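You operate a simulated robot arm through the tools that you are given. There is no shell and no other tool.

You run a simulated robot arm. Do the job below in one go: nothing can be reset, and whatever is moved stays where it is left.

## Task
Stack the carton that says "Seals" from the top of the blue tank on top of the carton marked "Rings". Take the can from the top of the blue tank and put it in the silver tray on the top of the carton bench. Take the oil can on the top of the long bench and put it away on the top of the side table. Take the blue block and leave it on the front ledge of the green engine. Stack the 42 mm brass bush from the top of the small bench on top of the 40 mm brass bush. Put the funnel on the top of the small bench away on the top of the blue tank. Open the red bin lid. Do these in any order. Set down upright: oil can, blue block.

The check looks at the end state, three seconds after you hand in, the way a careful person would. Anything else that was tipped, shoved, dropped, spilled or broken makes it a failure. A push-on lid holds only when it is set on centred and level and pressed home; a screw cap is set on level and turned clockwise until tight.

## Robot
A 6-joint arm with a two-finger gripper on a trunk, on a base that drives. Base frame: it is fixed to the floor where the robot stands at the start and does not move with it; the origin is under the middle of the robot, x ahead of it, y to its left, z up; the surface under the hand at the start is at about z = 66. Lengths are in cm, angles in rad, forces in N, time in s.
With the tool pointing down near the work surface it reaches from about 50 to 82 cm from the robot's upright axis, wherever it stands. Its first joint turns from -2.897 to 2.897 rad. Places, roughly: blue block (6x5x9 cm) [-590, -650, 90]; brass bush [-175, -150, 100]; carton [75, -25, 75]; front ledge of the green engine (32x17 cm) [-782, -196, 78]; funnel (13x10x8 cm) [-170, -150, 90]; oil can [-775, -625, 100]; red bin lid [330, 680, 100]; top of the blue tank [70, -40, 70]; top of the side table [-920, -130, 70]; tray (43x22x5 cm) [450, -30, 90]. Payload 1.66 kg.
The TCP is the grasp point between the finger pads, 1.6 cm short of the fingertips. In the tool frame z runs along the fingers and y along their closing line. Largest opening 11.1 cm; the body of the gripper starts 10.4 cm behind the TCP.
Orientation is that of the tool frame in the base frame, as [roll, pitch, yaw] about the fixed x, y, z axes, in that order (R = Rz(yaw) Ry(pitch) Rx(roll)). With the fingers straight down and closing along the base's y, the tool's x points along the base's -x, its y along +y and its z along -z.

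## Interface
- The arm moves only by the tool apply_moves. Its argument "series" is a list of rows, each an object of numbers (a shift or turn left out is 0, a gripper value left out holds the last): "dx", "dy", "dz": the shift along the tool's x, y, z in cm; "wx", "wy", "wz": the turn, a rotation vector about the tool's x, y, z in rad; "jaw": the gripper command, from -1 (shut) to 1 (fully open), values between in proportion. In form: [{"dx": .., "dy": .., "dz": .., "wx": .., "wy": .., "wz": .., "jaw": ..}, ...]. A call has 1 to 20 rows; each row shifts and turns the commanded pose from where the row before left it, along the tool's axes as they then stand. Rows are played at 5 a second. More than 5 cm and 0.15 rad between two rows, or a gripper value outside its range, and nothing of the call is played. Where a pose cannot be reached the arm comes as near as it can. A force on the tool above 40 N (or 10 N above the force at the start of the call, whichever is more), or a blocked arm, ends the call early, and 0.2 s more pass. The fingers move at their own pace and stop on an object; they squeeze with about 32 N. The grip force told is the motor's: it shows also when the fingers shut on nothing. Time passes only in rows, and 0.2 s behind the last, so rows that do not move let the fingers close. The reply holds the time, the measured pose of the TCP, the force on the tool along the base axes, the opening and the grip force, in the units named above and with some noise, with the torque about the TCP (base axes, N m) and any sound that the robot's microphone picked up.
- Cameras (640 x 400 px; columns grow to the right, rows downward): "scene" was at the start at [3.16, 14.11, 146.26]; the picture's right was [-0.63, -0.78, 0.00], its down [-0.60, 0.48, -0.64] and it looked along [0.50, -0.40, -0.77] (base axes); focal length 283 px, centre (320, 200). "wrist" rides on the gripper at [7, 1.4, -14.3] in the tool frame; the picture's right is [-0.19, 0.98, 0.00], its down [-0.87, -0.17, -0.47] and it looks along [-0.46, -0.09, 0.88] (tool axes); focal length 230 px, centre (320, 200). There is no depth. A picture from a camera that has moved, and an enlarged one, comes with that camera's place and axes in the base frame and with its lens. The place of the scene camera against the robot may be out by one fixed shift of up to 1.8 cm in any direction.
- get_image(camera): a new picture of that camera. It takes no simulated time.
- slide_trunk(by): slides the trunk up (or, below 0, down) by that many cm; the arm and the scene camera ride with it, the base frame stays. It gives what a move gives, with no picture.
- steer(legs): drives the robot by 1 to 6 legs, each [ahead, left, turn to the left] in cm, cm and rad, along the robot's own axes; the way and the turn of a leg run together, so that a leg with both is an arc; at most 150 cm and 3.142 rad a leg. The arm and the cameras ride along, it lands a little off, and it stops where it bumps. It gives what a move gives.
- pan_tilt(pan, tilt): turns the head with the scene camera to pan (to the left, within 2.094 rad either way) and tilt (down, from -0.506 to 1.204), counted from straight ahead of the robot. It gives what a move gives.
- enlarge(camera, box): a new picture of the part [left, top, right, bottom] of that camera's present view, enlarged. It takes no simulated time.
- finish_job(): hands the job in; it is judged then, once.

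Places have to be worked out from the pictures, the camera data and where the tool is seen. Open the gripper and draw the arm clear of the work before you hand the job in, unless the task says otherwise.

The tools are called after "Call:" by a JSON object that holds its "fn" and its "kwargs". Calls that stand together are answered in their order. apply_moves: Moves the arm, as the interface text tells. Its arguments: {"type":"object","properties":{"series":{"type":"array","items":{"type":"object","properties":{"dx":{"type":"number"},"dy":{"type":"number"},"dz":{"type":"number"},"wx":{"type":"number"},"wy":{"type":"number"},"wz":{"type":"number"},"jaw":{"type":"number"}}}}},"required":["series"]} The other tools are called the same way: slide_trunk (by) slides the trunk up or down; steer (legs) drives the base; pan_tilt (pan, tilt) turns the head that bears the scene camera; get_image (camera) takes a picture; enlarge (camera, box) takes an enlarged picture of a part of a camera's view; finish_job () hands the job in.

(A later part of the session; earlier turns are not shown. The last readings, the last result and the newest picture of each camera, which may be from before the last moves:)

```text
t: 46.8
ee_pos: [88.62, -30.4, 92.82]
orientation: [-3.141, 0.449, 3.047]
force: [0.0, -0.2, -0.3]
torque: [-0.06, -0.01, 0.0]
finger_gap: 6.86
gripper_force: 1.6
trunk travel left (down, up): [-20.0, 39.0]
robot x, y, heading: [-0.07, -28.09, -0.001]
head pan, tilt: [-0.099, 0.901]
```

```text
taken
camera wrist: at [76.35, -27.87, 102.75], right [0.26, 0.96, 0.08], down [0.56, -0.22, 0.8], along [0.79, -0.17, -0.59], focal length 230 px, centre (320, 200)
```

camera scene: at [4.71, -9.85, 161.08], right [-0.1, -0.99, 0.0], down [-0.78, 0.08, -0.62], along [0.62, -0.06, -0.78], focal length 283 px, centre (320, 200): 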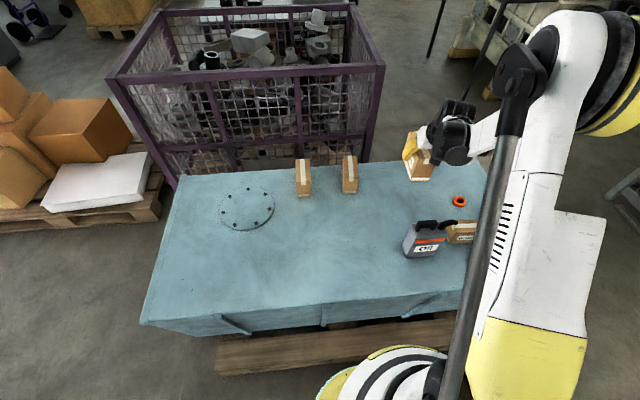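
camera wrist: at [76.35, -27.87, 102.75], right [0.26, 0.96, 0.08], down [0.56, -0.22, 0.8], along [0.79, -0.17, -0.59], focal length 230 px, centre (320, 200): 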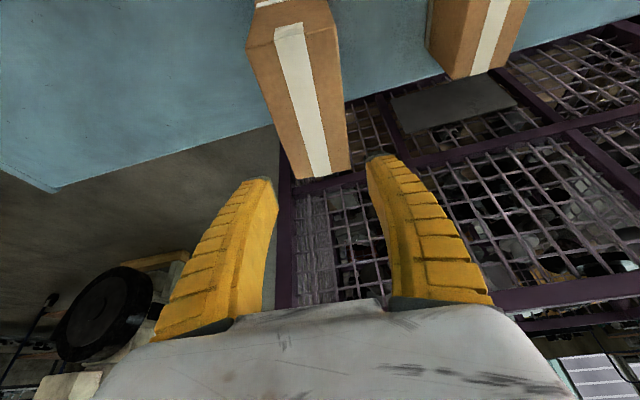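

The Seals carton rests squarely on Rings. I back off and up, untilt, and look at the stack and the can.

Call:
{"fn": "apply_moves", "kwargs": {"series": [{"dx": 3.37, "dy": -0.39, "dz": -2.55, "jaw": 1}, {"dx": 3.37, "dy": -0.39, "dz": -2.55}, {"dx": 3.37, "dy": -0.39, "dz": -2.55}, {"dx": 3.37, "dy": -0.39, "dz": -2.55}, {"dx": 3.37, "dy": -0.39, "dz": -2.55}, {"dx": 3.37, "dy": -0.39, "dz": -2.55}, {"wy": 0.15}, {"wy": 0.15}, {"wy": 0.149}, {}]}}

Call:
{"fn": "get_image", "kwargs": {"camera": "wrist"}}

Call:
{"fn": "enlarge", "kwargs": {"camera": "scene", "box": [280, 100, 500, 270]}}

```text
t: 49.0
ee_pos: [63.51, -30.51, 97.82]
orientation: [3.141, 0.001, 3.047]
force: [0.5, 0.9, 0.1]
torque: [0.01, 0.04, 0.02]
finger_gap: 11.07
gripper_force: 0.0
trunk travel left (down, up): [-20.0, 39.0]
robot x, y, heading: [-0.11, -27.95, 0.001]
head pan, tilt: [-0.099, 0.901]
```

```text
taken
camera wrist: at [56.7, -28.51, 112.29], right [0.28, 0.96, 0.0], down [0.85, -0.25, 0.47], along [0.45, -0.13, -0.88], focal length 230 px, centre (320, 200)
```

wrist: 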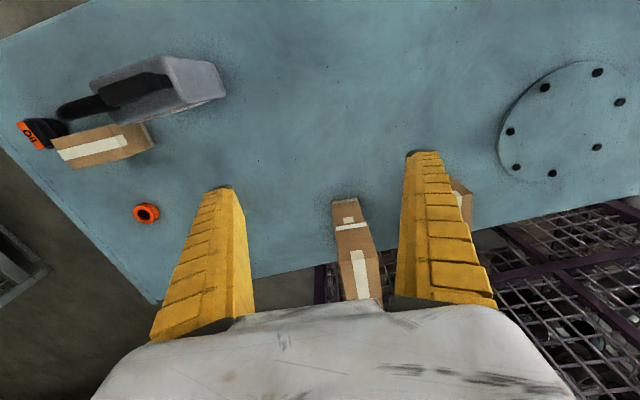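

```text
2.35 times, centred on (390, 185) of scene
camera zoom: at [4.68, -9.83, 161.08], right [-0.1, -1.0, 0.0], down [-0.78, 0.08, -0.62], along [0.62, -0.06, -0.78], focal length 665 px, centre (155, 235)
```

zoom: 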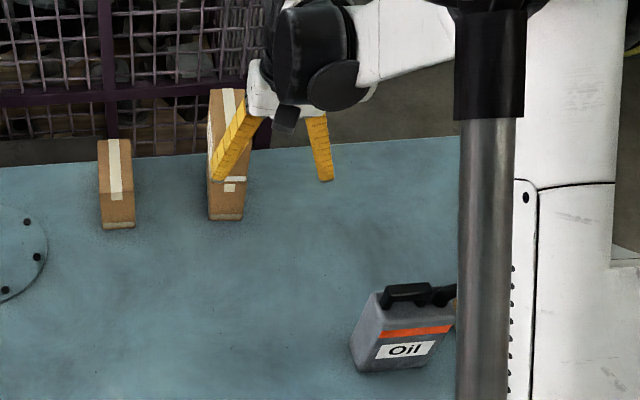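

The stack stands well. Now the grey "Oil" can: I zoom on it.

Call:
{"fn": "enlarge", "kwargs": {"camera": "wrist", "box": [10, 30, 250, 180]}}

```text
2.67 times, centred on (130, 105) of wrist
camera zoom: at [56.7, -28.51, 112.29], right [0.28, 0.96, 0.0], down [0.85, -0.25, 0.47], along [0.45, -0.13, -0.88], focal length 614 px, centre (827, 453)
```

zoom: 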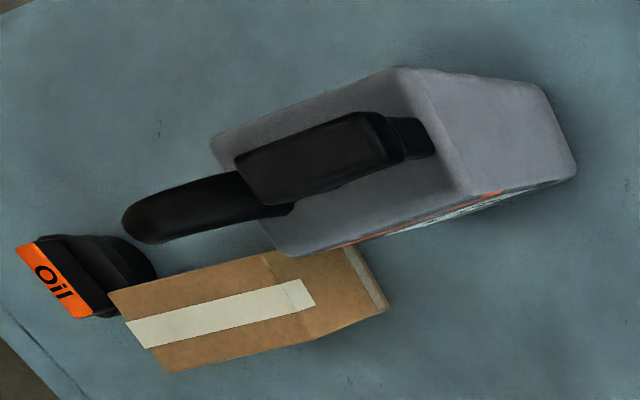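

Call:
{"fn": "apply_moves", "kwargs": {"series": [{"dx": 1.235, "dy": -4.63, "dz": -0.4}, {"dx": 1.235, "dy": -4.63, "dz": -0.4}, {"dx": 1.235, "dy": -4.63, "dz": -0.4}, {"dx": 1.235, "dy": -4.63, "dz": -0.4}, {"dx": 1.235, "dy": -4.63, "dz": -0.4}, {"dx": 1.235, "dy": -4.63, "dz": -0.4}, {}]}}

Call:
{"fn": "get_image", "kwargs": {"camera": "wrist"}}

Call:
{"fn": "get_image", "kwargs": {"camera": "scene"}}

```text
t: 50.6
ee_pos: [53.67, -57.65, 100.42]
orientation: [3.141, 0.0, 3.047]
force: [0.3, 0.1, 0.7]
torque: [-0.01, 0.03, 0.01]
finger_gap: 11.1
gripper_force: 0.0
trunk travel left (down, up): [-20.0, 39.0]
robot x, y, heading: [-0.33, -28.12, 0.002]
head pan, tilt: [-0.099, 0.901]
```

```text
taken
camera wrist: at [46.85, -55.54, 114.85], right [0.28, 0.96, 0.0], down [0.85, -0.25, 0.47], along [0.45, -0.13, -0.88], focal length 230 px, centre (320, 200)
```

wrist: 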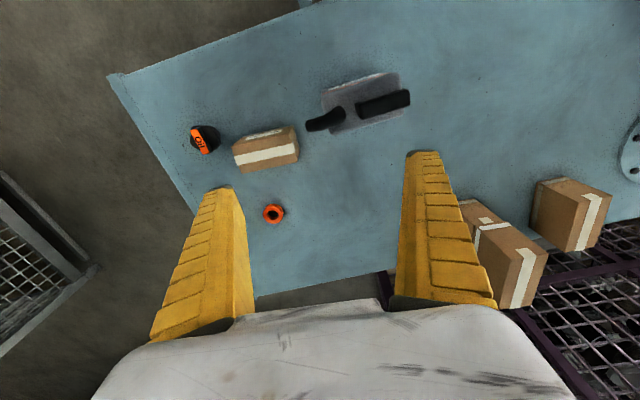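

```text
taken
camera scene: at [4.7, -9.82, 161.08], right [-0.1, -1.0, 0.0], down [-0.78, 0.08, -0.62], along [0.62, -0.06, -0.78], focal length 283 px, centre (320, 200)
```

scene: 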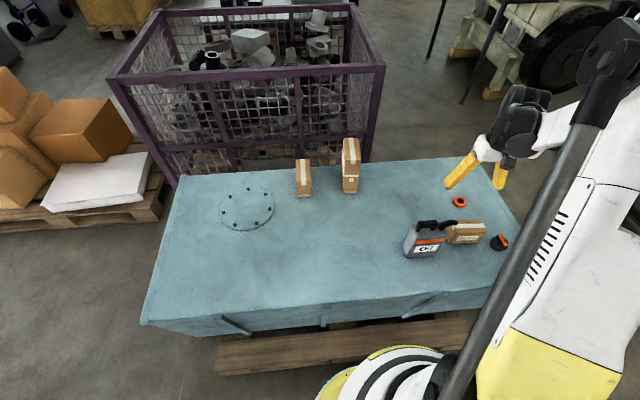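

Call:
{"fn": "enlarge", "kwargs": {"camera": "wrist", "box": [170, 60, 430, 220]}}

Call:
{"fn": "enlarge", "kwargs": {"camera": "scene", "box": [390, 180, 530, 270]}}

```text
2.46 times, centred on (300, 140) of wrist
camera zoom: at [46.85, -55.54, 114.85], right [0.28, 0.96, 0.0], down [0.85, -0.25, 0.47], along [0.45, -0.13, -0.88], focal length 566 px, centre (369, 348)
```

zoom: 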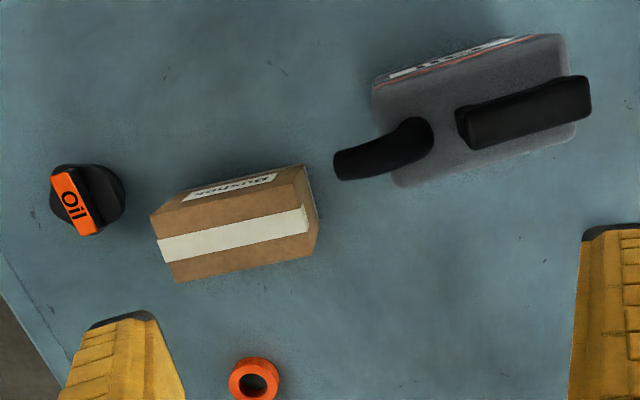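

```text
4.44 times, centred on (460, 225) of scene
camera zoom: at [4.7, -9.82, 161.08], right [-0.1, -1.0, 0.0], down [-0.78, 0.08, -0.62], along [0.62, -0.06, -0.78], focal length 1256 px, centre (-302, 89)
```

zoom: 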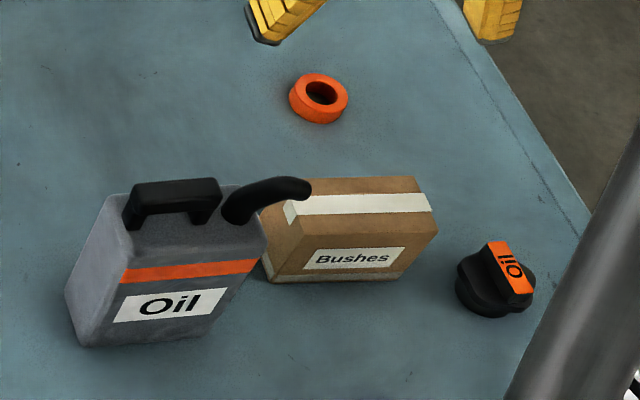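

The black item is just a filler cap; the grey can is the "can". Body ≈5.7×10.8 cm, centre ≈ (51.9, -50.5), body top ≈79.5, handle top ≈85. I move over it and turn the hand to close along x.

Call:
{"fn": "apply_moves", "kwargs": {"series": [{"dx": 0.813, "dy": 2.317, "dz": 1.67}, {"dx": 0.813, "dy": 2.317, "dz": 1.67}, {"dx": 0.813, "dy": 2.317, "dz": 1.67}, {"wz": -0.1489}, {"wz": -0.1489}, {"wz": -0.1489}, {"wz": -0.1489}, {"wz": -0.1489}, {"wz": -0.1489}, {"wz": -0.1489}, {"wz": -0.1489}, {"wz": -0.1489}, {"wz": -0.1489}, {"wz": -0.1489}, {}]}}

Call:
{"fn": "get_image", "kwargs": {"camera": "wrist"}}

Call:
{"fn": "enlarge", "kwargs": {"camera": "scene", "box": [360, 150, 520, 270]}}

```text
t: 53.8
ee_pos: [51.64, -50.34, 95.29]
orientation: [3.141, 0.0, -1.596]
force: [-0.7, -0.3, 0.3]
torque: [0.01, -0.02, 0.0]
finger_gap: 11.07
gripper_force: 0.1
trunk travel left (down, up): [-20.0, 39.0]
robot x, y, heading: [0.17, -28.2, -0.001]
head pan, tilt: [-0.099, 0.901]
```

```text
taken
camera wrist: at [50.21, -57.27, 109.56], right [-0.98, 0.22, 0.0], down [0.19, 0.86, 0.47], along [0.1, 0.46, -0.88], focal length 230 px, centre (320, 200)
```

wrist: 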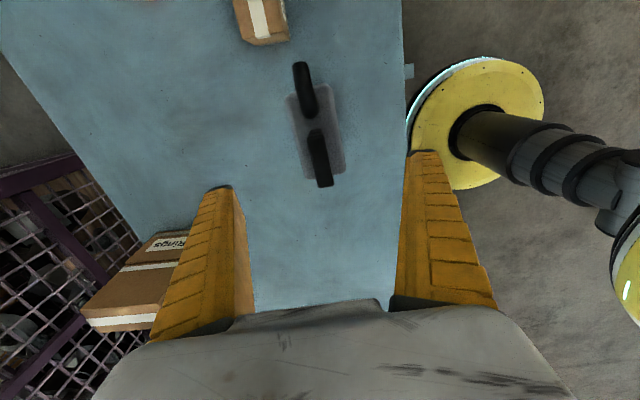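

```text
3.33 times, centred on (440, 210) of scene
camera zoom: at [4.69, -9.83, 161.08], right [-0.1, -1.0, 0.0], down [-0.78, 0.08, -0.62], along [0.62, -0.06, -0.78], focal length 942 px, centre (-80, 167)
```

zoom: 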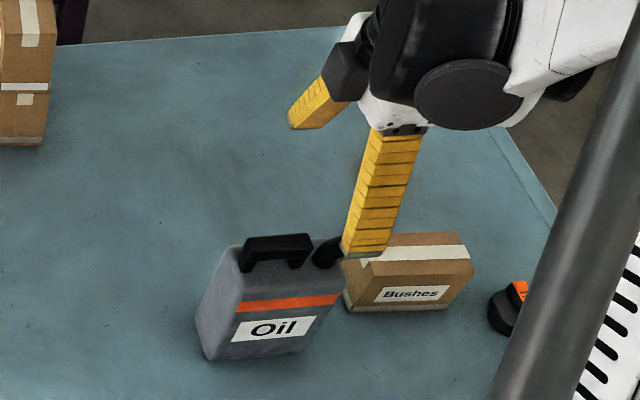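

Call:
{"fn": "enlarge", "kwargs": {"camera": "wrist", "box": [240, 40, 400, 220]}}

```text
2.22 times, centred on (320, 130) of wrist
camera zoom: at [50.21, -57.27, 109.56], right [-0.98, 0.22, 0.0], down [0.19, 0.86, 0.47], along [0.1, 0.46, -0.88], focal length 511 px, centre (320, 356)
```

zoom: 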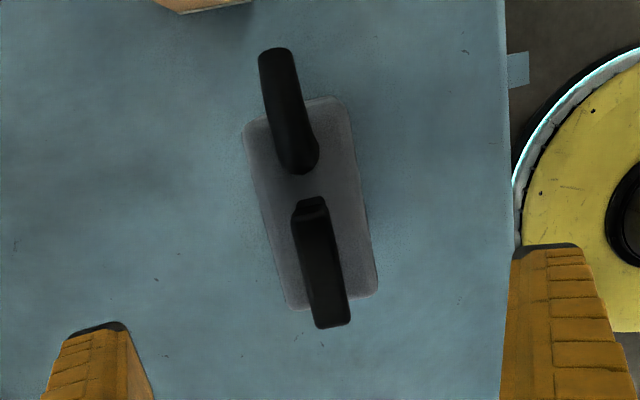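

The can's body is centred at (51.9, -50.8), long axis along y. I descend so the fingers straddle the handle and grip the body about 2 cm below its top.

Call:
{"fn": "apply_moves", "kwargs": {"series": [{"dx": 0.35, "dy": -0.3, "wz": -0.025}, {"dz": 3.5}, {"dz": 3.5}, {"dz": 3.5}, {"dz": 3.5}, {"dz": 1.75}, {"dz": 1.75}, {}]}}

Call:
{"fn": "get_image", "kwargs": {"camera": "wrist"}}

Call:
{"fn": "enlarge", "kwargs": {"camera": "scene", "box": [360, 150, 520, 270]}}

```text
t: 55.6
ee_pos: [52.02, -51.05, 77.83]
orientation: [-3.14, 0.002, -1.574]
force: [0.2, -0.9, 0.4]
torque: [-0.02, -0.02, 0.02]
finger_gap: 11.07
gripper_force: 0.1
trunk travel left (down, up): [-20.0, 39.0]
robot x, y, heading: [-0.39, -27.72, 0.004]
head pan, tilt: [-0.099, 0.901]
```

```text
taken
camera wrist: at [50.63, -57.88, 92.19], right [-0.98, 0.19, 0.0], down [0.17, 0.86, 0.47], along [0.09, 0.46, -0.88], focal length 230 px, centre (320, 200)
```

wrist: 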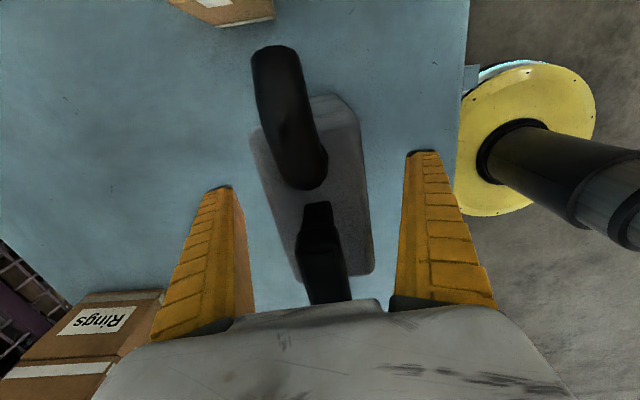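

```text
3.33 times, centred on (440, 210) of scene
camera zoom: at [4.69, -9.83, 161.08], right [-0.1, -1.0, 0.0], down [-0.78, 0.08, -0.62], along [0.62, -0.06, -0.78], focal length 942 px, centre (-80, 167)
```

zoom: 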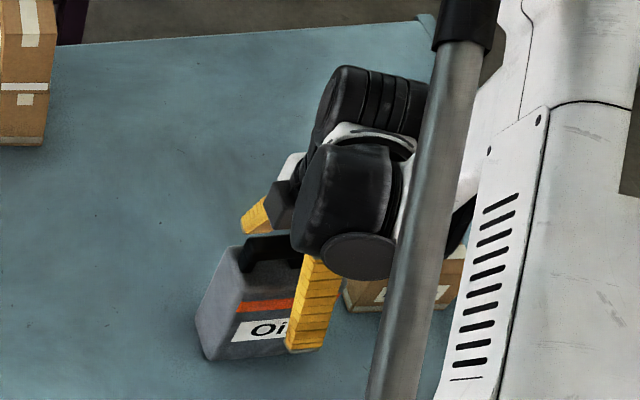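

Clear on both sides with no contact. I close on the body.

Call:
{"fn": "apply_moves", "kwargs": {"series": [{"jaw": -1}, {"jaw": -1}, {"jaw": -1}, {"jaw": -1}]}}

Call:
{"fn": "apply_moves", "kwargs": {"series": [{"dz": -0.5}, {"dz": -1}, {"dz": -2}, {}]}}

Call:
{"fn": "get_image", "kwargs": {"camera": "wrist"}}

```text
t: 56.6
ee_pos: [51.93, -51.11, 77.98]
orientation: [-3.14, 0.001, -1.574]
force: [-4.2, -1.0, 4.1]
torque: [-0.01, 0.02, 0.07]
finger_gap: 5.56
gripper_force: 32.1
trunk travel left (down, up): [-20.0, 39.0]
robot x, y, heading: [-0.25, -28.29, 0.002]
head pan, tilt: [-0.099, 0.901]
```

```text
t: 57.6
ee_pos: [52.08, -50.89, 81.17]
orientation: [3.141, 0.002, -1.574]
force: [-0.3, -0.5, -8.9]
torque: [0.01, 0.02, -0.03]
finger_gap: 5.53
gripper_force: 31.7
trunk travel left (down, up): [-20.0, 39.0]
robot x, y, heading: [-0.01, -27.83, -0.001]
head pan, tilt: [-0.099, 0.901]
```

```text
taken
camera wrist: at [50.73, -57.81, 95.59], right [-0.98, 0.19, 0.0], down [0.17, 0.86, 0.47], along [0.09, 0.46, -0.88], focal length 230 px, centre (320, 200)
```

wrist: 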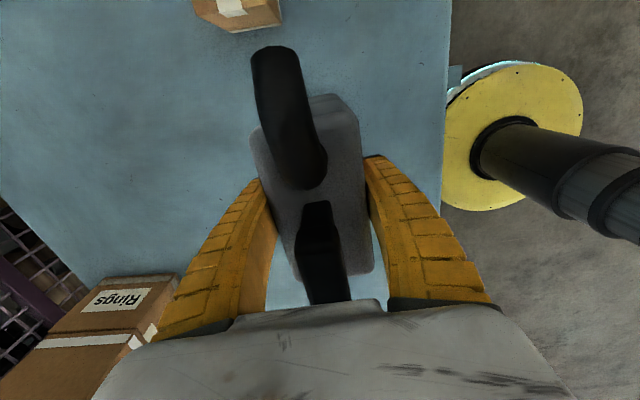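

The can is lifted clean (≈0.9 kg, hanging straight). I raise it further and look ahead toward the carton bench.

Call:
{"fn": "apply_moves", "kwargs": {"series": [{"dz": -4}, {"dz": -4}, {"dz": -4}, {"dz": -4}, {"dz": -3}, {}]}}

Call:
{"fn": "pan_tilt", "kwargs": {"pan": 0.0, "tilt": 0.35}}

Call:
{"fn": "get_image", "kwargs": {"camera": "scene"}}

Call:
{"fn": "enlarge", "kwargs": {"camera": "scene", "box": [200, 80, 440, 230]}}

Call:
{"fn": "pan_tilt", "kwargs": {"pan": -0.75, "tilt": 0.45}}

Call:
{"fn": "get_image", "kwargs": {"camera": "scene"}}

```text
t: 59.0
ee_pos: [52.2, -50.7, 100.05]
orientation: [-3.141, 0.0, -1.574]
force: [-0.3, -0.1, -9.8]
torque: [-0.02, -0.01, 0.0]
finger_gap: 5.53
gripper_force: 32.1
trunk travel left (down, up): [-20.0, 39.0]
robot x, y, heading: [0.12, -27.92, -0.001]
head pan, tilt: [-0.099, 0.901]
```

```text
t: 60.0
ee_pos: [52.1, -50.68, 99.99]
orientation: [3.14, -0.001, -1.573]
force: [-0.4, 0.2, -9.4]
torque: [0.02, 0.04, 0.01]
finger_gap: 5.52
gripper_force: 32.3
trunk travel left (down, up): [-20.0, 39.0]
robot x, y, heading: [0.15, -27.62, -0.0]
head pan, tilt: [0.0, 0.351]
```

```text
taken
camera scene: at [6.57, -9.12, 165.83], right [0.0, -1.0, 0.0], down [-0.34, 0.0, -0.94], along [0.94, 0.0, -0.34], focal length 283 px, centre (320, 200)
```

scene: 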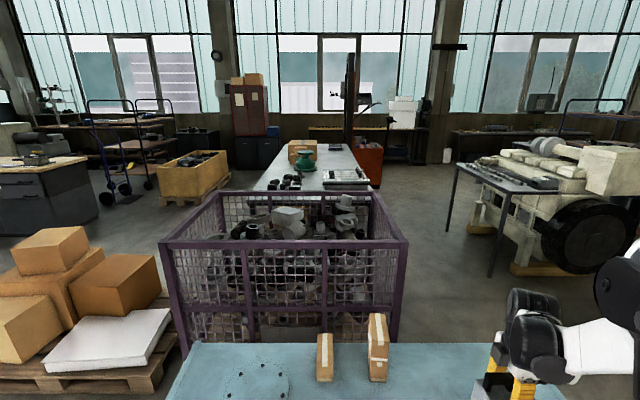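

```text
2.67 times, centred on (320, 155) of scene
camera zoom: at [6.57, -9.12, 165.83], right [0.0, -1.0, 0.0], down [-0.34, 0.0, -0.94], along [0.94, 0.0, -0.34], focal length 754 px, centre (320, 320)
```

zoom: 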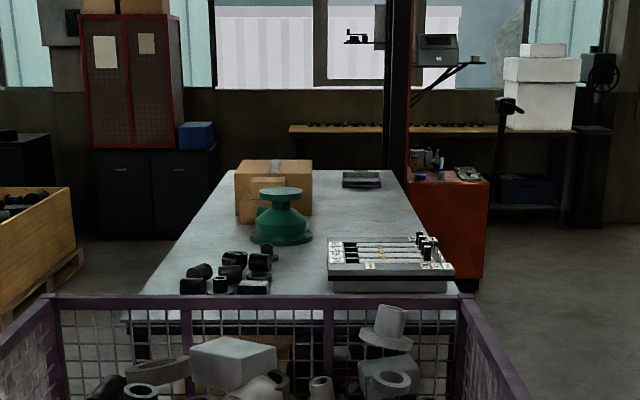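

```text
t: 61.1
ee_pos: [52.12, -50.69, 99.94]
orientation: [3.141, -0.001, -1.575]
force: [-0.7, -0.4, -9.5]
torque: [0.01, 0.02, -0.02]
finger_gap: 5.53
gripper_force: 32.0
trunk travel left (down, up): [-20.0, 39.0]
robot x, y, heading: [0.09, -28.2, -0.006]
head pan, tilt: [-0.75, 0.45]
```

```text
taken
camera scene: at [3.98, -15.38, 164.91], right [-0.68, -0.73, 0.0], down [-0.32, 0.3, -0.9], along [0.66, -0.61, -0.44], focal length 283 px, centre (320, 200)
```

scene: 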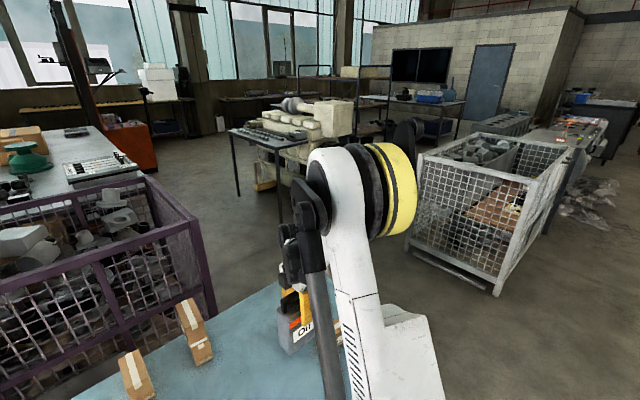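

Call:
{"fn": "pan_tilt", "kwargs": {"pan": 0.0, "tilt": 0.2}}

Call:
{"fn": "enlarge", "kwargs": {"camera": "scene", "box": [270, 170, 390, 245]}}

Call:
{"fn": "enlarge", "kwargs": {"camera": "scene", "box": [310, 170, 370, 210]}}

```text
t: 62.2
ee_pos: [52.14, -50.59, 100.05]
orientation: [3.141, 0.0, -1.572]
force: [0.0, -0.1, -8.9]
torque: [0.02, 0.0, 0.02]
finger_gap: 5.54
gripper_force: 32.0
trunk travel left (down, up): [-20.0, 39.0]
robot x, y, heading: [-0.26, -28.25, -0.004]
head pan, tilt: [0.0, 0.201]
```

```text
5.33 times, centred on (330, 208) of scene
camera zoom: at [6.57, -9.12, 167.23], right [0.0, -1.0, 0.0], down [-0.2, 0.0, -0.98], along [0.98, 0.0, -0.2], focal length 1507 px, centre (267, 160)
```

zoom: 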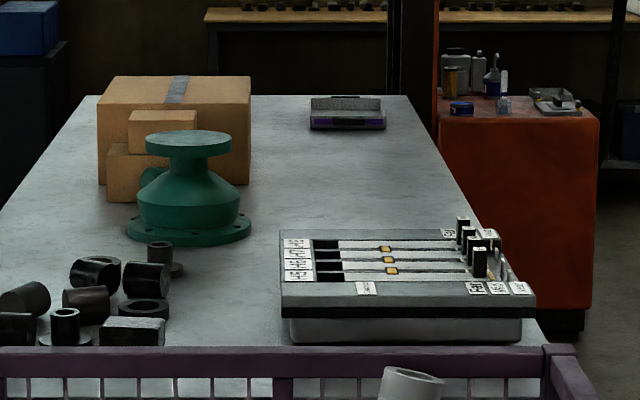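

```text
10.00 times, centred on (340, 190) of scene
camera zoom: at [6.57, -9.12, 167.23], right [0.0, -1.0, 0.0], down [-0.2, 0.0, -0.98], along [0.98, 0.0, -0.2], focal length 2826 px, centre (120, 300)
```

zoom: 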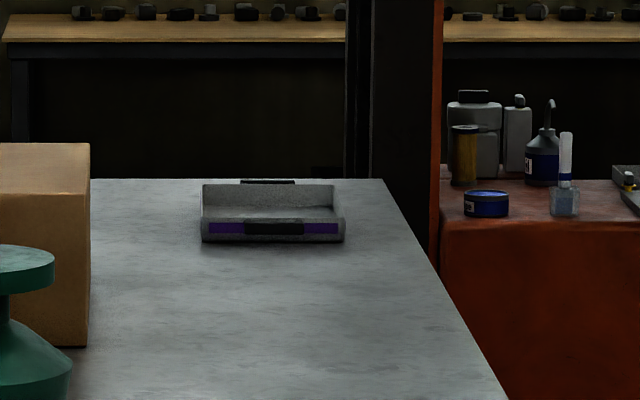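

The silver tray (with handles) stands near the far end of the carton bench, about (458, -33), near the bench's -y edge (y≈-55). I raise the trunk for clearance, then back off the tank and go around its right end along the corridor at y≈-115.

Call:
{"fn": "slide_trunk", "kwargs": {"by": 15}}

Call:
{"fn": "steer", "kwargs": {"legs": [[-32, 0, 0], [0, -112, 0]]}}

Call:
{"fn": "pan_tilt", "kwargs": {"pan": 0.3, "tilt": 0.45}}

Call:
{"fn": "get_image", "kwargs": {"camera": "scene"}}

```text
t: 63.9
ee_pos: [52.16, -50.78, 115.0]
orientation: [3.14, 0.002, -1.575]
force: [-0.6, 0.1, -9.0]
torque: [0.0, 0.04, -0.01]
finger_gap: 5.51
gripper_force: 31.7
trunk travel left (down, up): [-35.0, 24.0]
robot x, y, heading: [0.05, -27.8, 0.007]
head pan, tilt: [0.0, 0.201]
```

```text
t: 71.3
ee_pos: [20.01, -161.41, 114.97]
orientation: [-3.14, -0.001, -1.58]
force: [1.2, 0.4, -9.5]
torque: [0.05, 0.01, -0.01]
finger_gap: 5.55
gripper_force: 31.8
trunk travel left (down, up): [-35.0, 24.0]
robot x, y, heading: [-31.87, -138.55, -0.007]
head pan, tilt: [0.0, 0.201]
```

```text
t: 72.1
ee_pos: [19.99, -161.43, 115.1]
orientation: [-3.141, 0.0, -1.58]
force: [-0.7, 0.5, -9.7]
torque: [0.03, 0.0, 0.0]
finger_gap: 5.52
gripper_force: 31.9
trunk travel left (down, up): [-35.0, 24.0]
robot x, y, heading: [-32.09, -138.58, -0.005]
head pan, tilt: [0.3, 0.45]
```

```text
taken
camera scene: at [-25.8, -116.84, 179.92], right [0.29, -0.96, 0.0], down [-0.42, -0.13, -0.9], along [0.86, 0.26, -0.43], focal length 283 px, centre (320, 200)
```

scene: 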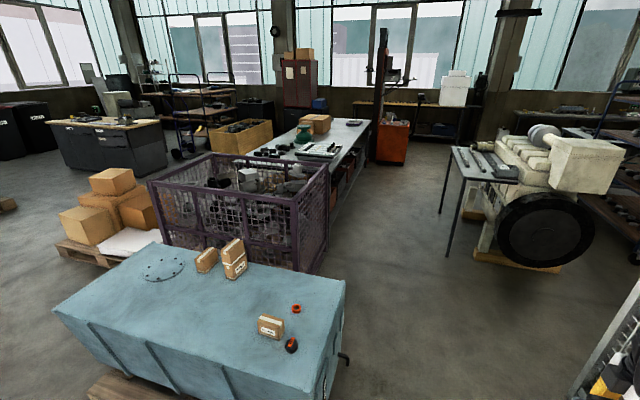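

The corridor is clear. I drive along it to about (400, -110).

Call:
{"fn": "steer", "kwargs": {"legs": [[150, 0, 0], [150, 24, 0], [130, 4, 0]]}}

Call:
{"fn": "pan_tilt", "kwargs": {"pan": 0.9, "tilt": 0.7}}

Call:
{"fn": "get_image", "kwargs": {"camera": "scene"}}

Call:
{"fn": "get_image", "kwargs": {"camera": "wrist"}}

```text
refused: leg 2 is longer than a leg can be; nothing moved
```

```text
t: 73.1
ee_pos: [20.02, -161.39, 115.0]
orientation: [3.141, -0.001, -1.578]
force: [-0.4, 0.1, -9.6]
torque: [-0.02, -0.01, 0.03]
finger_gap: 5.53
gripper_force: 31.9
trunk travel left (down, up): [-35.0, 24.0]
robot x, y, heading: [-31.96, -138.32, -0.006]
head pan, tilt: [0.901, 0.7]
```

```text
taken
camera scene: at [-29.27, -112.88, 177.7], right [0.78, -0.63, 0.0], down [-0.4, -0.5, -0.77], along [0.48, 0.6, -0.64], focal length 283 px, centre (320, 200)
```

scene: 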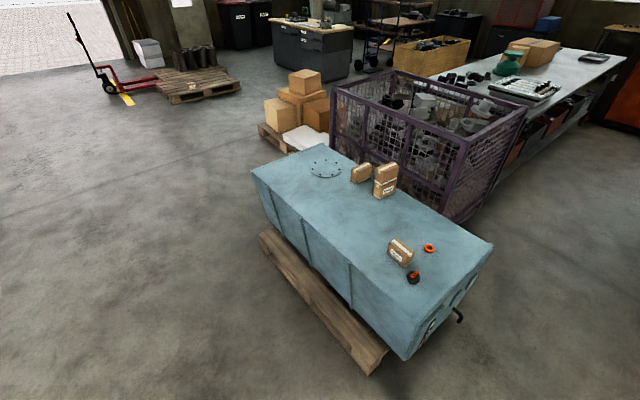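

```text
taken
camera wrist: at [18.66, -168.32, 129.39], right [-0.98, 0.2, 0.0], down [0.18, 0.86, 0.47], along [0.09, 0.46, -0.88], focal length 230 px, centre (320, 200)
```

wrist: 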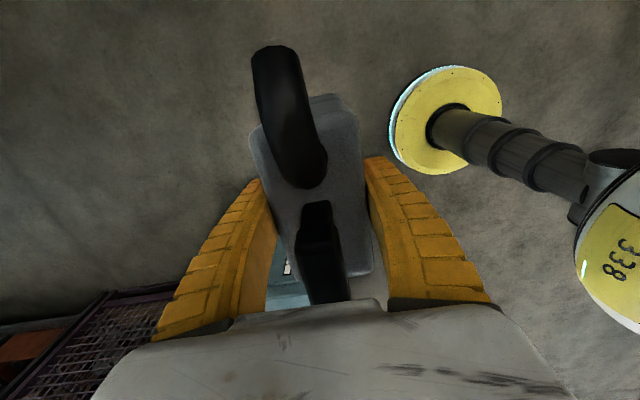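

The legs must stay under 150 in total; I resend with shorter legs.

Call:
{"fn": "steer", "kwargs": {"legs": [[148, 0, 0], [147, 22, 0], [132, 5, 0]]}}

Call:
{"fn": "get_image", "kwargs": {"camera": "scene"}}

```text
t: 93.5
ee_pos: [445.47, -130.7, 115.04]
orientation: [-3.141, -0.001, -1.547]
force: [0.0, 0.0, -9.8]
torque: [0.0, -0.01, 0.0]
finger_gap: 5.53
gripper_force: 32.0
trunk travel left (down, up): [-35.0, 24.0]
robot x, y, heading: [392.47, -109.75, 0.03]
head pan, tilt: [0.901, 0.7]
```

```text
taken
camera scene: at [394.48, -83.86, 177.7], right [0.8, -0.6, 0.0], down [-0.39, -0.52, -0.76], along [0.46, 0.61, -0.64], focal length 283 px, centre (320, 200)
```

scene: 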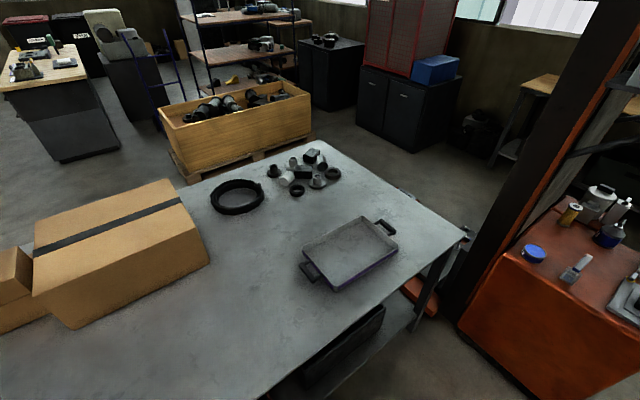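

The tray's centre is about (449.5, -31.3), long axis along x. I turn the robot left to face the bench (+y); the sweep is clear at this height.

Call:
{"fn": "steer", "kwargs": {"legs": [[0, 0, 1.541]]}}

Call:
{"fn": "pan_tilt", "kwargs": {"pan": 0.0, "tilt": 0.8}}

Call:
{"fn": "get_image", "kwargs": {"camera": "scene"}}

```text
t: 97.7
ee_pos: [414.29, -56.96, 115.01]
orientation: [3.141, -0.001, 0.015]
force: [0.3, 0.3, -8.8]
torque: [-0.01, 0.0, -0.02]
finger_gap: 5.52
gripper_force: 32.3
trunk travel left (down, up): [-35.0, 24.0]
robot x, y, heading: [392.97, -109.56, 1.587]
head pan, tilt: [0.901, 0.7]
```

```text
t: 98.9
ee_pos: [414.37, -56.97, 115.04]
orientation: [-3.141, 0.0, 0.016]
force: [-0.7, 0.1, -8.7]
torque: [-0.01, -0.02, 0.01]
finger_gap: 5.56
gripper_force: 31.5
trunk travel left (down, up): [-35.0, 24.0]
robot x, y, heading: [392.4, -109.47, 1.592]
head pan, tilt: [0.0, 0.799]
```

```text
taken
camera scene: at [372.74, -103.79, 176.87], right [1.0, 0.02, 0.0], down [0.01, -0.72, -0.7], along [-0.01, 0.7, -0.72], focal length 283 px, centre (320, 200)
```

scene: 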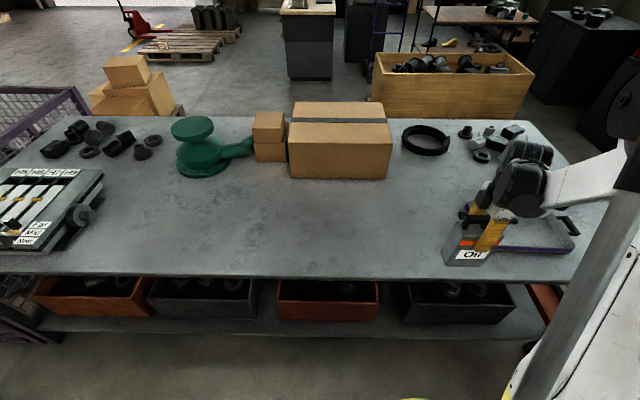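

Facing the bench. I slide right 36 cm and ahead 9 cm to bring the tray in reach.

Call:
{"fn": "steer", "kwargs": {"legs": [[0, -36, 0], [9, 0, 0]]}}

Call:
{"fn": "pan_tilt", "kwargs": {"pan": -0.2, "tilt": 0.9}}

Call:
{"fn": "get_image", "kwargs": {"camera": "scene"}}

Call:
{"fn": "get_image", "kwargs": {"camera": "wrist"}}

```text
t: 101.9
ee_pos: [448.9, -46.92, 115.02]
orientation: [-3.141, 0.0, 0.023]
force: [0.1, 0.7, -10.8]
torque: [-0.04, 0.01, 0.01]
finger_gap: 5.53
gripper_force: 32.6
trunk travel left (down, up): [-35.0, 24.0]
robot x, y, heading: [427.94, -99.82, 1.597]
head pan, tilt: [0.0, 0.799]
```

```text
t: 102.6
ee_pos: [449.01, -47.16, 115.1]
orientation: [-3.141, 0.001, 0.023]
force: [0.4, 0.5, -9.6]
torque: [-0.01, -0.04, 0.03]
finger_gap: 5.57
gripper_force: 32.3
trunk travel left (down, up): [-35.0, 24.0]
robot x, y, heading: [427.37, -99.71, 1.595]
head pan, tilt: [-0.201, 0.901]
```

```text
taken
camera scene: at [409.19, -94.84, 176.08], right [0.98, -0.17, 0.0], down [-0.14, -0.77, -0.62], along [0.11, 0.61, -0.78], focal length 283 px, centre (320, 200)
```

scene: 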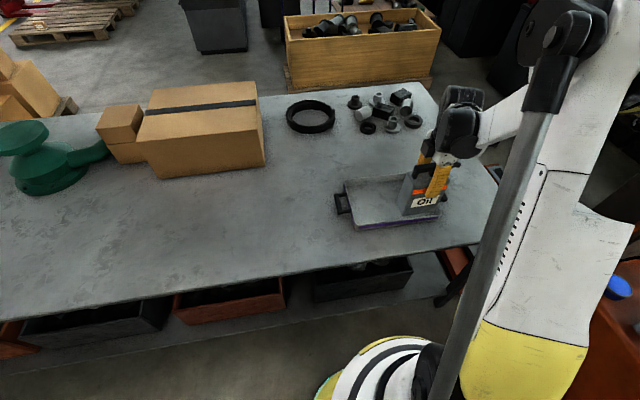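

```text
taken
camera wrist: at [455.98, -48.24, 129.39], right [-0.17, -0.99, 0.0], down [-0.87, 0.15, 0.47], along [-0.47, 0.08, -0.88], focal length 230 px, centre (320, 200)
```

wrist: 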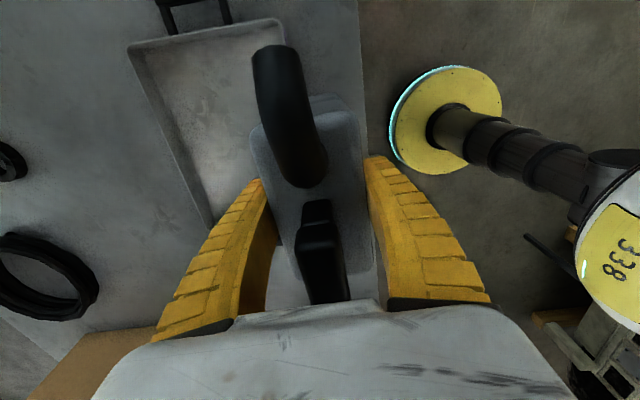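

Tray rim z≈91; it spans x≈435–464, y≈-44 to -22.6. I move the can over the tray's centre and down to z≈103 first.

Call:
{"fn": "apply_moves", "kwargs": {"series": [{"dx": 0.1, "dy": -4.5}, {"dx": 0.1, "dy": -4.5}, {"dx": 0.1, "dy": -4.5}, {"dz": 4}, {"dz": 4}, {"dz": 4}, {}]}}

Call:
{"fn": "get_image", "kwargs": {"camera": "wrist"}}

Call:
{"fn": "enlarge", "kwargs": {"camera": "scene", "box": [320, 100, 520, 250]}}

```text
t: 104.2
ee_pos: [448.88, -33.49, 103.14]
orientation: [-3.14, 0.0, 0.023]
force: [0.0, 1.1, -9.5]
torque: [0.0, 0.0, 0.01]
finger_gap: 5.56
gripper_force: 32.1
trunk travel left (down, up): [-35.0, 24.0]
robot x, y, heading: [427.35, -100.01, 1.599]
head pan, tilt: [-0.201, 0.901]
```

```text
taken
camera wrist: at [455.96, -34.66, 117.49], right [-0.17, -0.99, 0.0], down [-0.87, 0.15, 0.47], along [-0.47, 0.08, -0.88], focal length 230 px, centre (320, 200)
```

wrist: 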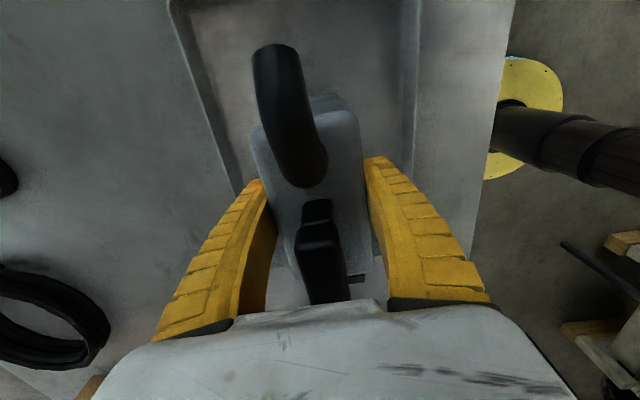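

```text
2.67 times, centred on (420, 175) of scene
camera zoom: at [409.18, -94.82, 176.08], right [0.98, -0.17, 0.0], down [-0.14, -0.77, -0.62], along [0.11, 0.61, -0.78], focal length 754 px, centre (53, 267)
```

zoom: 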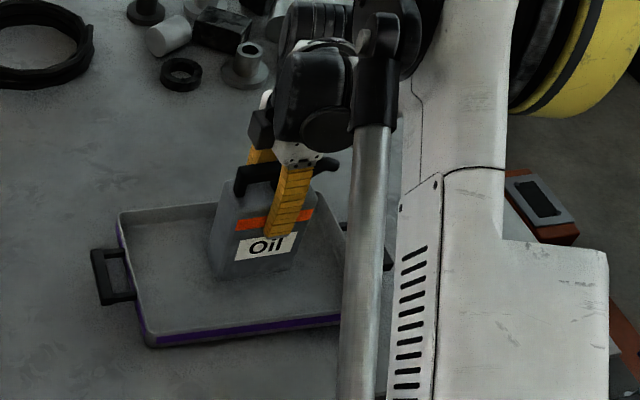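

The can hangs over the tray's middle. I lower it gently to contact.

Call:
{"fn": "apply_moves", "kwargs": {"series": [{"dz": 2}, {"dz": 1}, {"dz": 0.5}, {"dz": 0.3}, {}]}}

Call:
{"fn": "apply_moves", "kwargs": {"series": [{"dz": 0.3}, {}]}}

```text
t: 105.4
ee_pos: [448.94, -33.51, 99.38]
orientation: [-3.14, -0.001, 0.02]
force: [5.5, 10.3, 31.6]
torque: [-0.02, -0.21, -0.11]
finger_gap: 6.64
gripper_force: 32.2
trunk travel left (down, up): [-35.0, 24.0]
robot x, y, heading: [427.42, -100.09, 1.595]
head pan, tilt: [-0.201, 0.901]
```

```text
t: 106.0
ee_pos: [448.9, -33.61, 99.12]
orientation: [-3.138, 0.0, 0.023]
force: [6.5, 8.7, 30.7]
torque: [-0.11, -0.05, -0.07]
finger_gap: 6.76
gripper_force: 32.0
trunk travel left (down, up): [-35.0, 24.0]
robot x, y, heading: [427.82, -100.13, 1.594]
head pan, tilt: [-0.201, 0.901]
```

The can stands on the tray (fingers began sliding down its wall). I open and withdraw upward.

Call:
{"fn": "apply_moves", "kwargs": {"series": [{"dz": -0.4}, {"jaw": 1}, {"jaw": 1}, {"jaw": 1}, {"dz": -2}, {"dz": -4}, {"dz": -4}, {"dz": -4}, {}]}}

Call:
{"fn": "get_image", "kwargs": {"camera": "wrist"}}

Call:
{"fn": "enlarge", "kwargs": {"camera": "scene", "box": [320, 100, 520, 250]}}

```text
t: 108.0
ee_pos: [449.06, -33.57, 113.07]
orientation: [-3.141, -0.001, 0.023]
force: [-0.3, 0.2, 0.0]
torque: [-0.03, 0.01, -0.01]
finger_gap: 11.09
gripper_force: 0.1
trunk travel left (down, up): [-35.0, 24.0]
robot x, y, heading: [427.45, -99.33, 1.593]
head pan, tilt: [-0.201, 0.901]
```

```text
taken
camera wrist: at [456.02, -34.72, 127.47], right [-0.17, -0.99, 0.0], down [-0.87, 0.15, 0.47], along [-0.47, 0.08, -0.88], focal length 230 px, centre (320, 200)
```

wrist: 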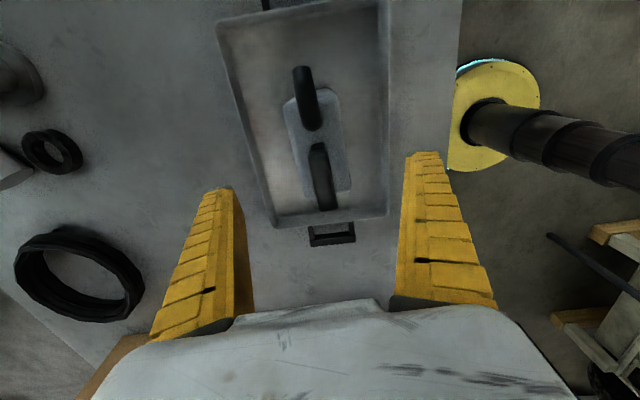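

```text
2.67 times, centred on (420, 175) of scene
camera zoom: at [409.19, -94.82, 176.07], right [0.98, -0.17, 0.0], down [-0.14, -0.77, -0.62], along [0.11, 0.61, -0.78], focal length 754 px, centre (53, 267)
```

zoom: 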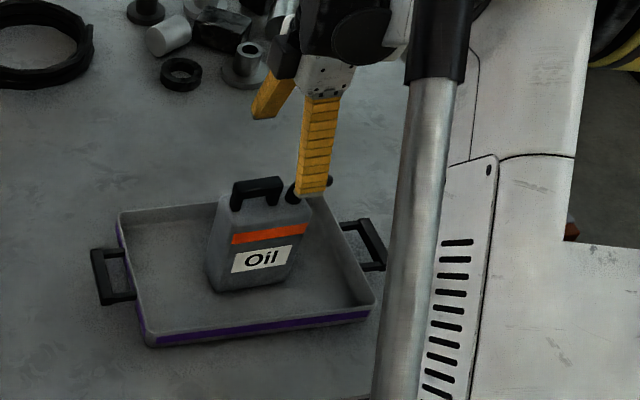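

The can stands upright in the tray. Next the red bin lid: I retract the arm, then drive sideways back along the corridor (robot keeps facing +y).

Call:
{"fn": "apply_moves", "kwargs": {"series": [{"dz": -2, "dy": 4}, {"dz": -2, "dy": 4}, {"dy": 4}, {"dy": 4}, {}]}}

Call:
{"fn": "steer", "kwargs": {"legs": [[-15, 0, 0], [0, 148, 0], [-8, 147, 0], [-12, 147, 0], [0, 40, 0]]}}

Call:
{"fn": "pan_tilt", "kwargs": {"pan": -0.3, "tilt": 0.35}}

Call:
{"fn": "get_image", "kwargs": {"camera": "scene"}}

```text
t: 109.2
ee_pos: [449.2, -49.7, 117.43]
orientation: [3.141, 0.0, 0.022]
force: [0.9, 0.9, -0.2]
torque: [-0.03, 0.0, 0.01]
finger_gap: 11.07
gripper_force: 0.1
trunk travel left (down, up): [-35.0, 24.0]
robot x, y, heading: [427.92, -99.92, 1.597]
head pan, tilt: [-0.201, 0.901]
```

```text
t: 133.4
ee_pos: [-30.2, -98.83, 117.35]
orientation: [3.141, 0.0, 0.026]
force: [-0.7, 0.5, 0.4]
torque: [-0.03, 0.01, 0.0]
finger_gap: 11.1
gripper_force: 0.1
trunk travel left (down, up): [-35.0, 24.0]
robot x, y, heading: [-51.58, -149.33, 1.603]
head pan, tilt: [-0.201, 0.901]
```

```text
t: 134.4
ee_pos: [-30.13, -98.73, 117.39]
orientation: [3.141, 0.0, 0.027]
force: [-0.2, 0.1, 0.1]
torque: [0.02, 0.04, -0.02]
finger_gap: 11.08
gripper_force: 0.0
trunk travel left (down, up): [-35.0, 24.0]
robot x, y, heading: [-51.42, -148.74, 1.599]
head pan, tilt: [-0.3, 0.351]
```

```text
taken
camera scene: at [-68.98, -142.59, 180.83], right [0.96, -0.27, 0.0], down [-0.09, -0.33, -0.94], along [0.25, 0.9, -0.34], focal length 283 px, centre (320, 200)
```

scene: 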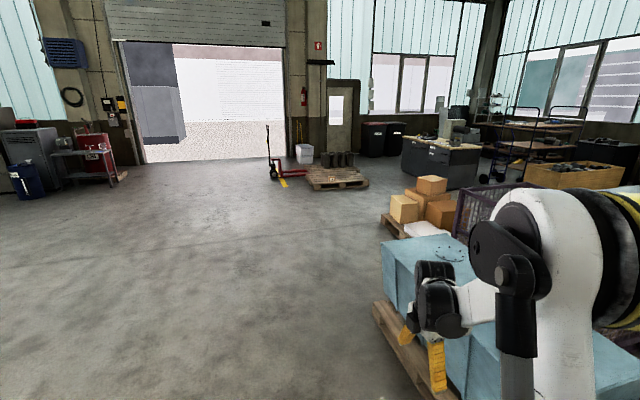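

I'm now close to the small bench (at about (-175,-150)), so I do that first. I look left toward it.

Call:
{"fn": "pan_tilt", "kwargs": {"pan": 1.5, "tilt": 0.6}}

Call:
{"fn": "get_image", "kwargs": {"camera": "scene"}}

Call:
{"fn": "enlarge", "kwargs": {"camera": "scene", "box": [200, 120, 440, 270]}}

```text
t: 136.2
ee_pos: [-30.09, -98.72, 117.35]
orientation: [3.141, -0.001, 0.025]
force: [-0.1, 0.3, -0.4]
torque: [0.02, 0.02, -0.04]
finger_gap: 11.12
gripper_force: 0.0
trunk travel left (down, up): [-35.0, 24.0]
robot x, y, heading: [-51.61, -148.36, 1.602]
head pan, tilt: [1.499, 0.6]
```

```text
taken
camera scene: at [-80.3, -151.18, 178.56], right [0.04, 1.0, 0.0], down [0.56, -0.02, -0.83], along [-0.82, 0.04, -0.56], focal length 283 px, centre (320, 200)
```

scene: 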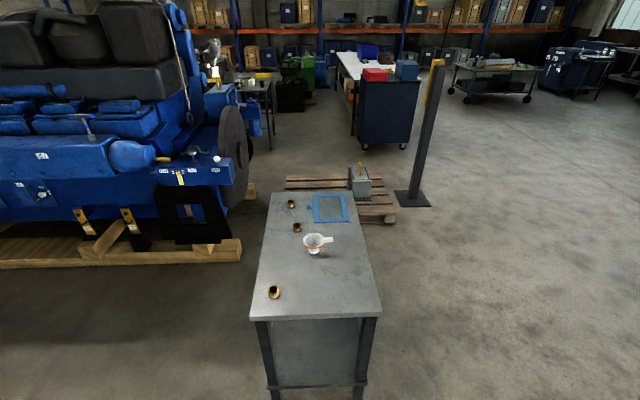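

```text
2.67 times, centred on (320, 195) of scene
camera zoom: at [-80.3, -151.18, 178.56], right [0.04, 1.0, 0.0], down [0.56, -0.02, -0.83], along [-0.82, 0.04, -0.56], focal length 754 px, centre (320, 213)
```

zoom: 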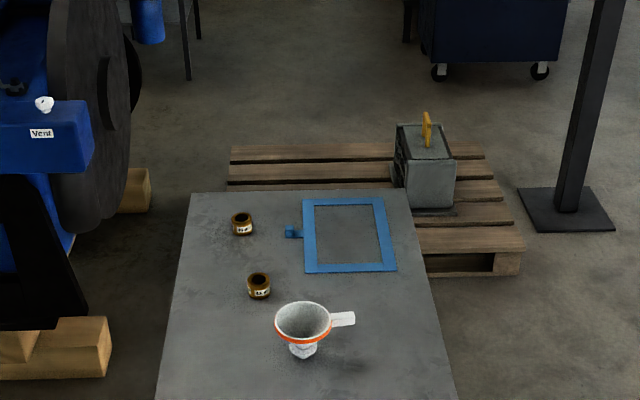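

Call:
{"fn": "enlarge", "kwargs": {"camera": "scene", "box": [270, 190, 340, 240]}}

Call:
{"fn": "enlarge", "kwargs": {"camera": "scene", "box": [250, 270, 300, 310]}}

Call:
{"fn": "enlarge", "kwargs": {"camera": "scene", "box": [280, 220, 350, 270]}}

```text
8.00 times, centred on (305, 215) of scene
camera zoom: at [-80.3, -151.18, 178.56], right [0.04, 1.0, 0.0], down [0.56, -0.02, -0.83], along [-0.82, 0.04, -0.56], focal length 2260 px, centre (440, 80)
```

zoom: 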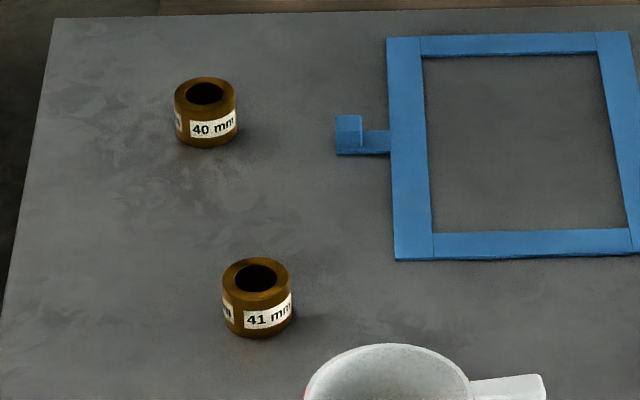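

```text
10.00 times, centred on (275, 290) of scene
camera zoom: at [-80.3, -151.18, 178.56], right [0.04, 1.0, 0.0], down [0.56, -0.02, -0.83], along [-0.82, 0.04, -0.56], focal length 2826 px, centre (770, -700)
```

zoom: 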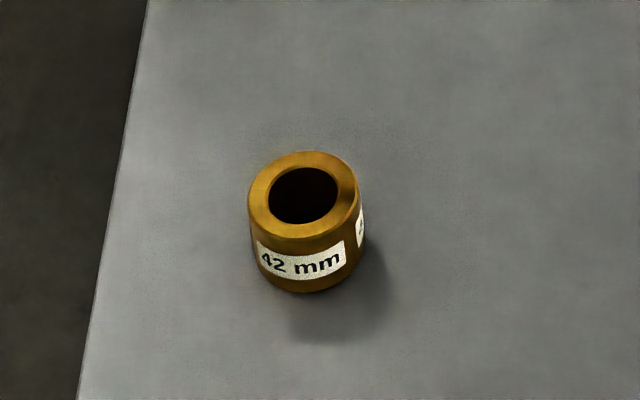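

```text
8.00 times, centred on (315, 245) of scene
camera zoom: at [-80.3, -151.18, 178.56], right [0.04, 1.0, 0.0], down [0.56, -0.02, -0.83], along [-0.82, 0.04, -0.56], focal length 2260 px, centre (360, -160)
```

zoom: 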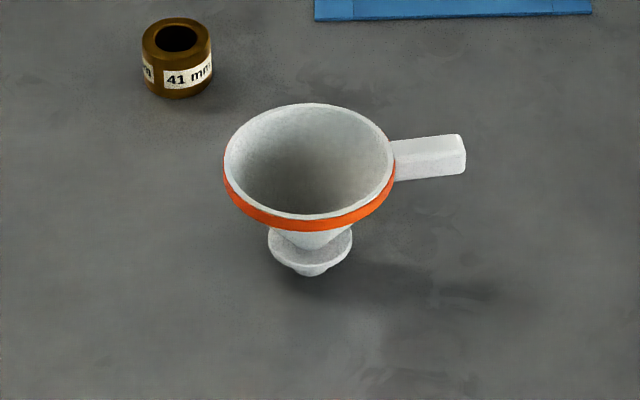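

The small bench carries 40, 41 and 42 mm bushes and the funnel. I go to its +y side: drive ahead, slide left, turn around to face -y.

Call:
{"fn": "steer", "kwargs": {"legs": [[86, 0, 0], [0, 122, 0], [0, 0, 3.12]]}}

Call:
{"fn": "pan_tilt", "kwargs": {"pan": 0.0, "tilt": 0.85}}

Call:
{"fn": "get_image", "kwargs": {"camera": "scene"}}

```text
t: 153.7
ee_pos: [-202.38, -118.14, 117.5]
orientation: [3.141, -0.001, 3.096]
force: [0.1, 0.1, 0.2]
torque: [-0.02, 0.01, 0.0]
finger_gap: 11.11
gripper_force: 0.0
trunk travel left (down, up): [-35.0, 24.0]
robot x, y, heading: [-177.37, -69.38, -1.613]
head pan, tilt: [1.499, 0.6]
```

```text
t: 155.2
ee_pos: [-202.44, -118.0, 117.28]
orientation: [3.141, 0.0, 3.097]
force: [-0.3, 1.1, 0.2]
torque: [-0.03, -0.01, 0.02]
finger_gap: 11.09
gripper_force: 0.2
trunk travel left (down, up): [-35.0, 24.0]
robot x, y, heading: [-177.4, -69.81, -1.612]
head pan, tilt: [0.0, 0.85]
```

```text
taken
camera scene: at [-159.48, -76.32, 176.47], right [-1.0, 0.04, 0.0], down [0.03, 0.75, -0.66], along [-0.03, -0.66, -0.75], focal length 283 px, centre (320, 200)
```

scene: 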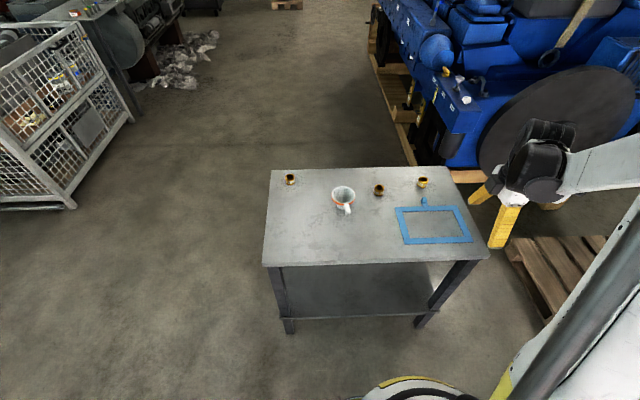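

Positions agree: 42 at ≈(-150,-162), 41 at ≈(-187,-154), 40 at ≈(-206,-158), funnel ≈(-171,-150). I move 20 cm ahead so everything is in reach, and look with the wrist camera above bush 42.

Call:
{"fn": "steer", "kwargs": {"legs": [[20, 0, 0]]}}

Call:
{"fn": "get_image", "kwargs": {"camera": "wrist"}}

Call:
{"fn": "get_image", "kwargs": {"camera": "scene"}}

```text
t: 156.8
ee_pos: [-203.39, -137.7, 117.38]
orientation: [-3.141, 0.001, 3.095]
force: [-0.2, 0.3, 0.2]
torque: [-0.01, 0.03, -0.02]
finger_gap: 11.07
gripper_force: 0.0
trunk travel left (down, up): [-35.0, 24.0]
robot x, y, heading: [-177.99, -88.89, -1.616]
head pan, tilt: [0.0, 0.85]
```

```text
taken
camera wrist: at [-210.26, -135.95, 131.7], right [0.24, 0.97, 0.0], down [0.86, -0.21, 0.47], along [0.46, -0.11, -0.88], focal length 230 px, centre (320, 200)
```

wrist: 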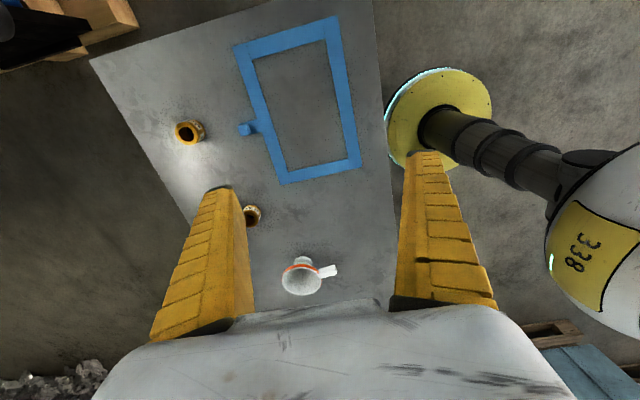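

```text
taken
camera scene: at [-160.34, -96.01, 176.46], right [-1.0, 0.04, 0.0], down [0.03, 0.75, -0.66], along [-0.03, -0.66, -0.75], focal length 283 px, centre (320, 200)
```

scene: 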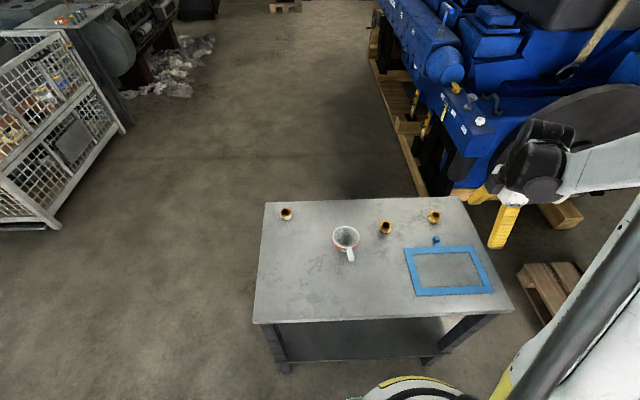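

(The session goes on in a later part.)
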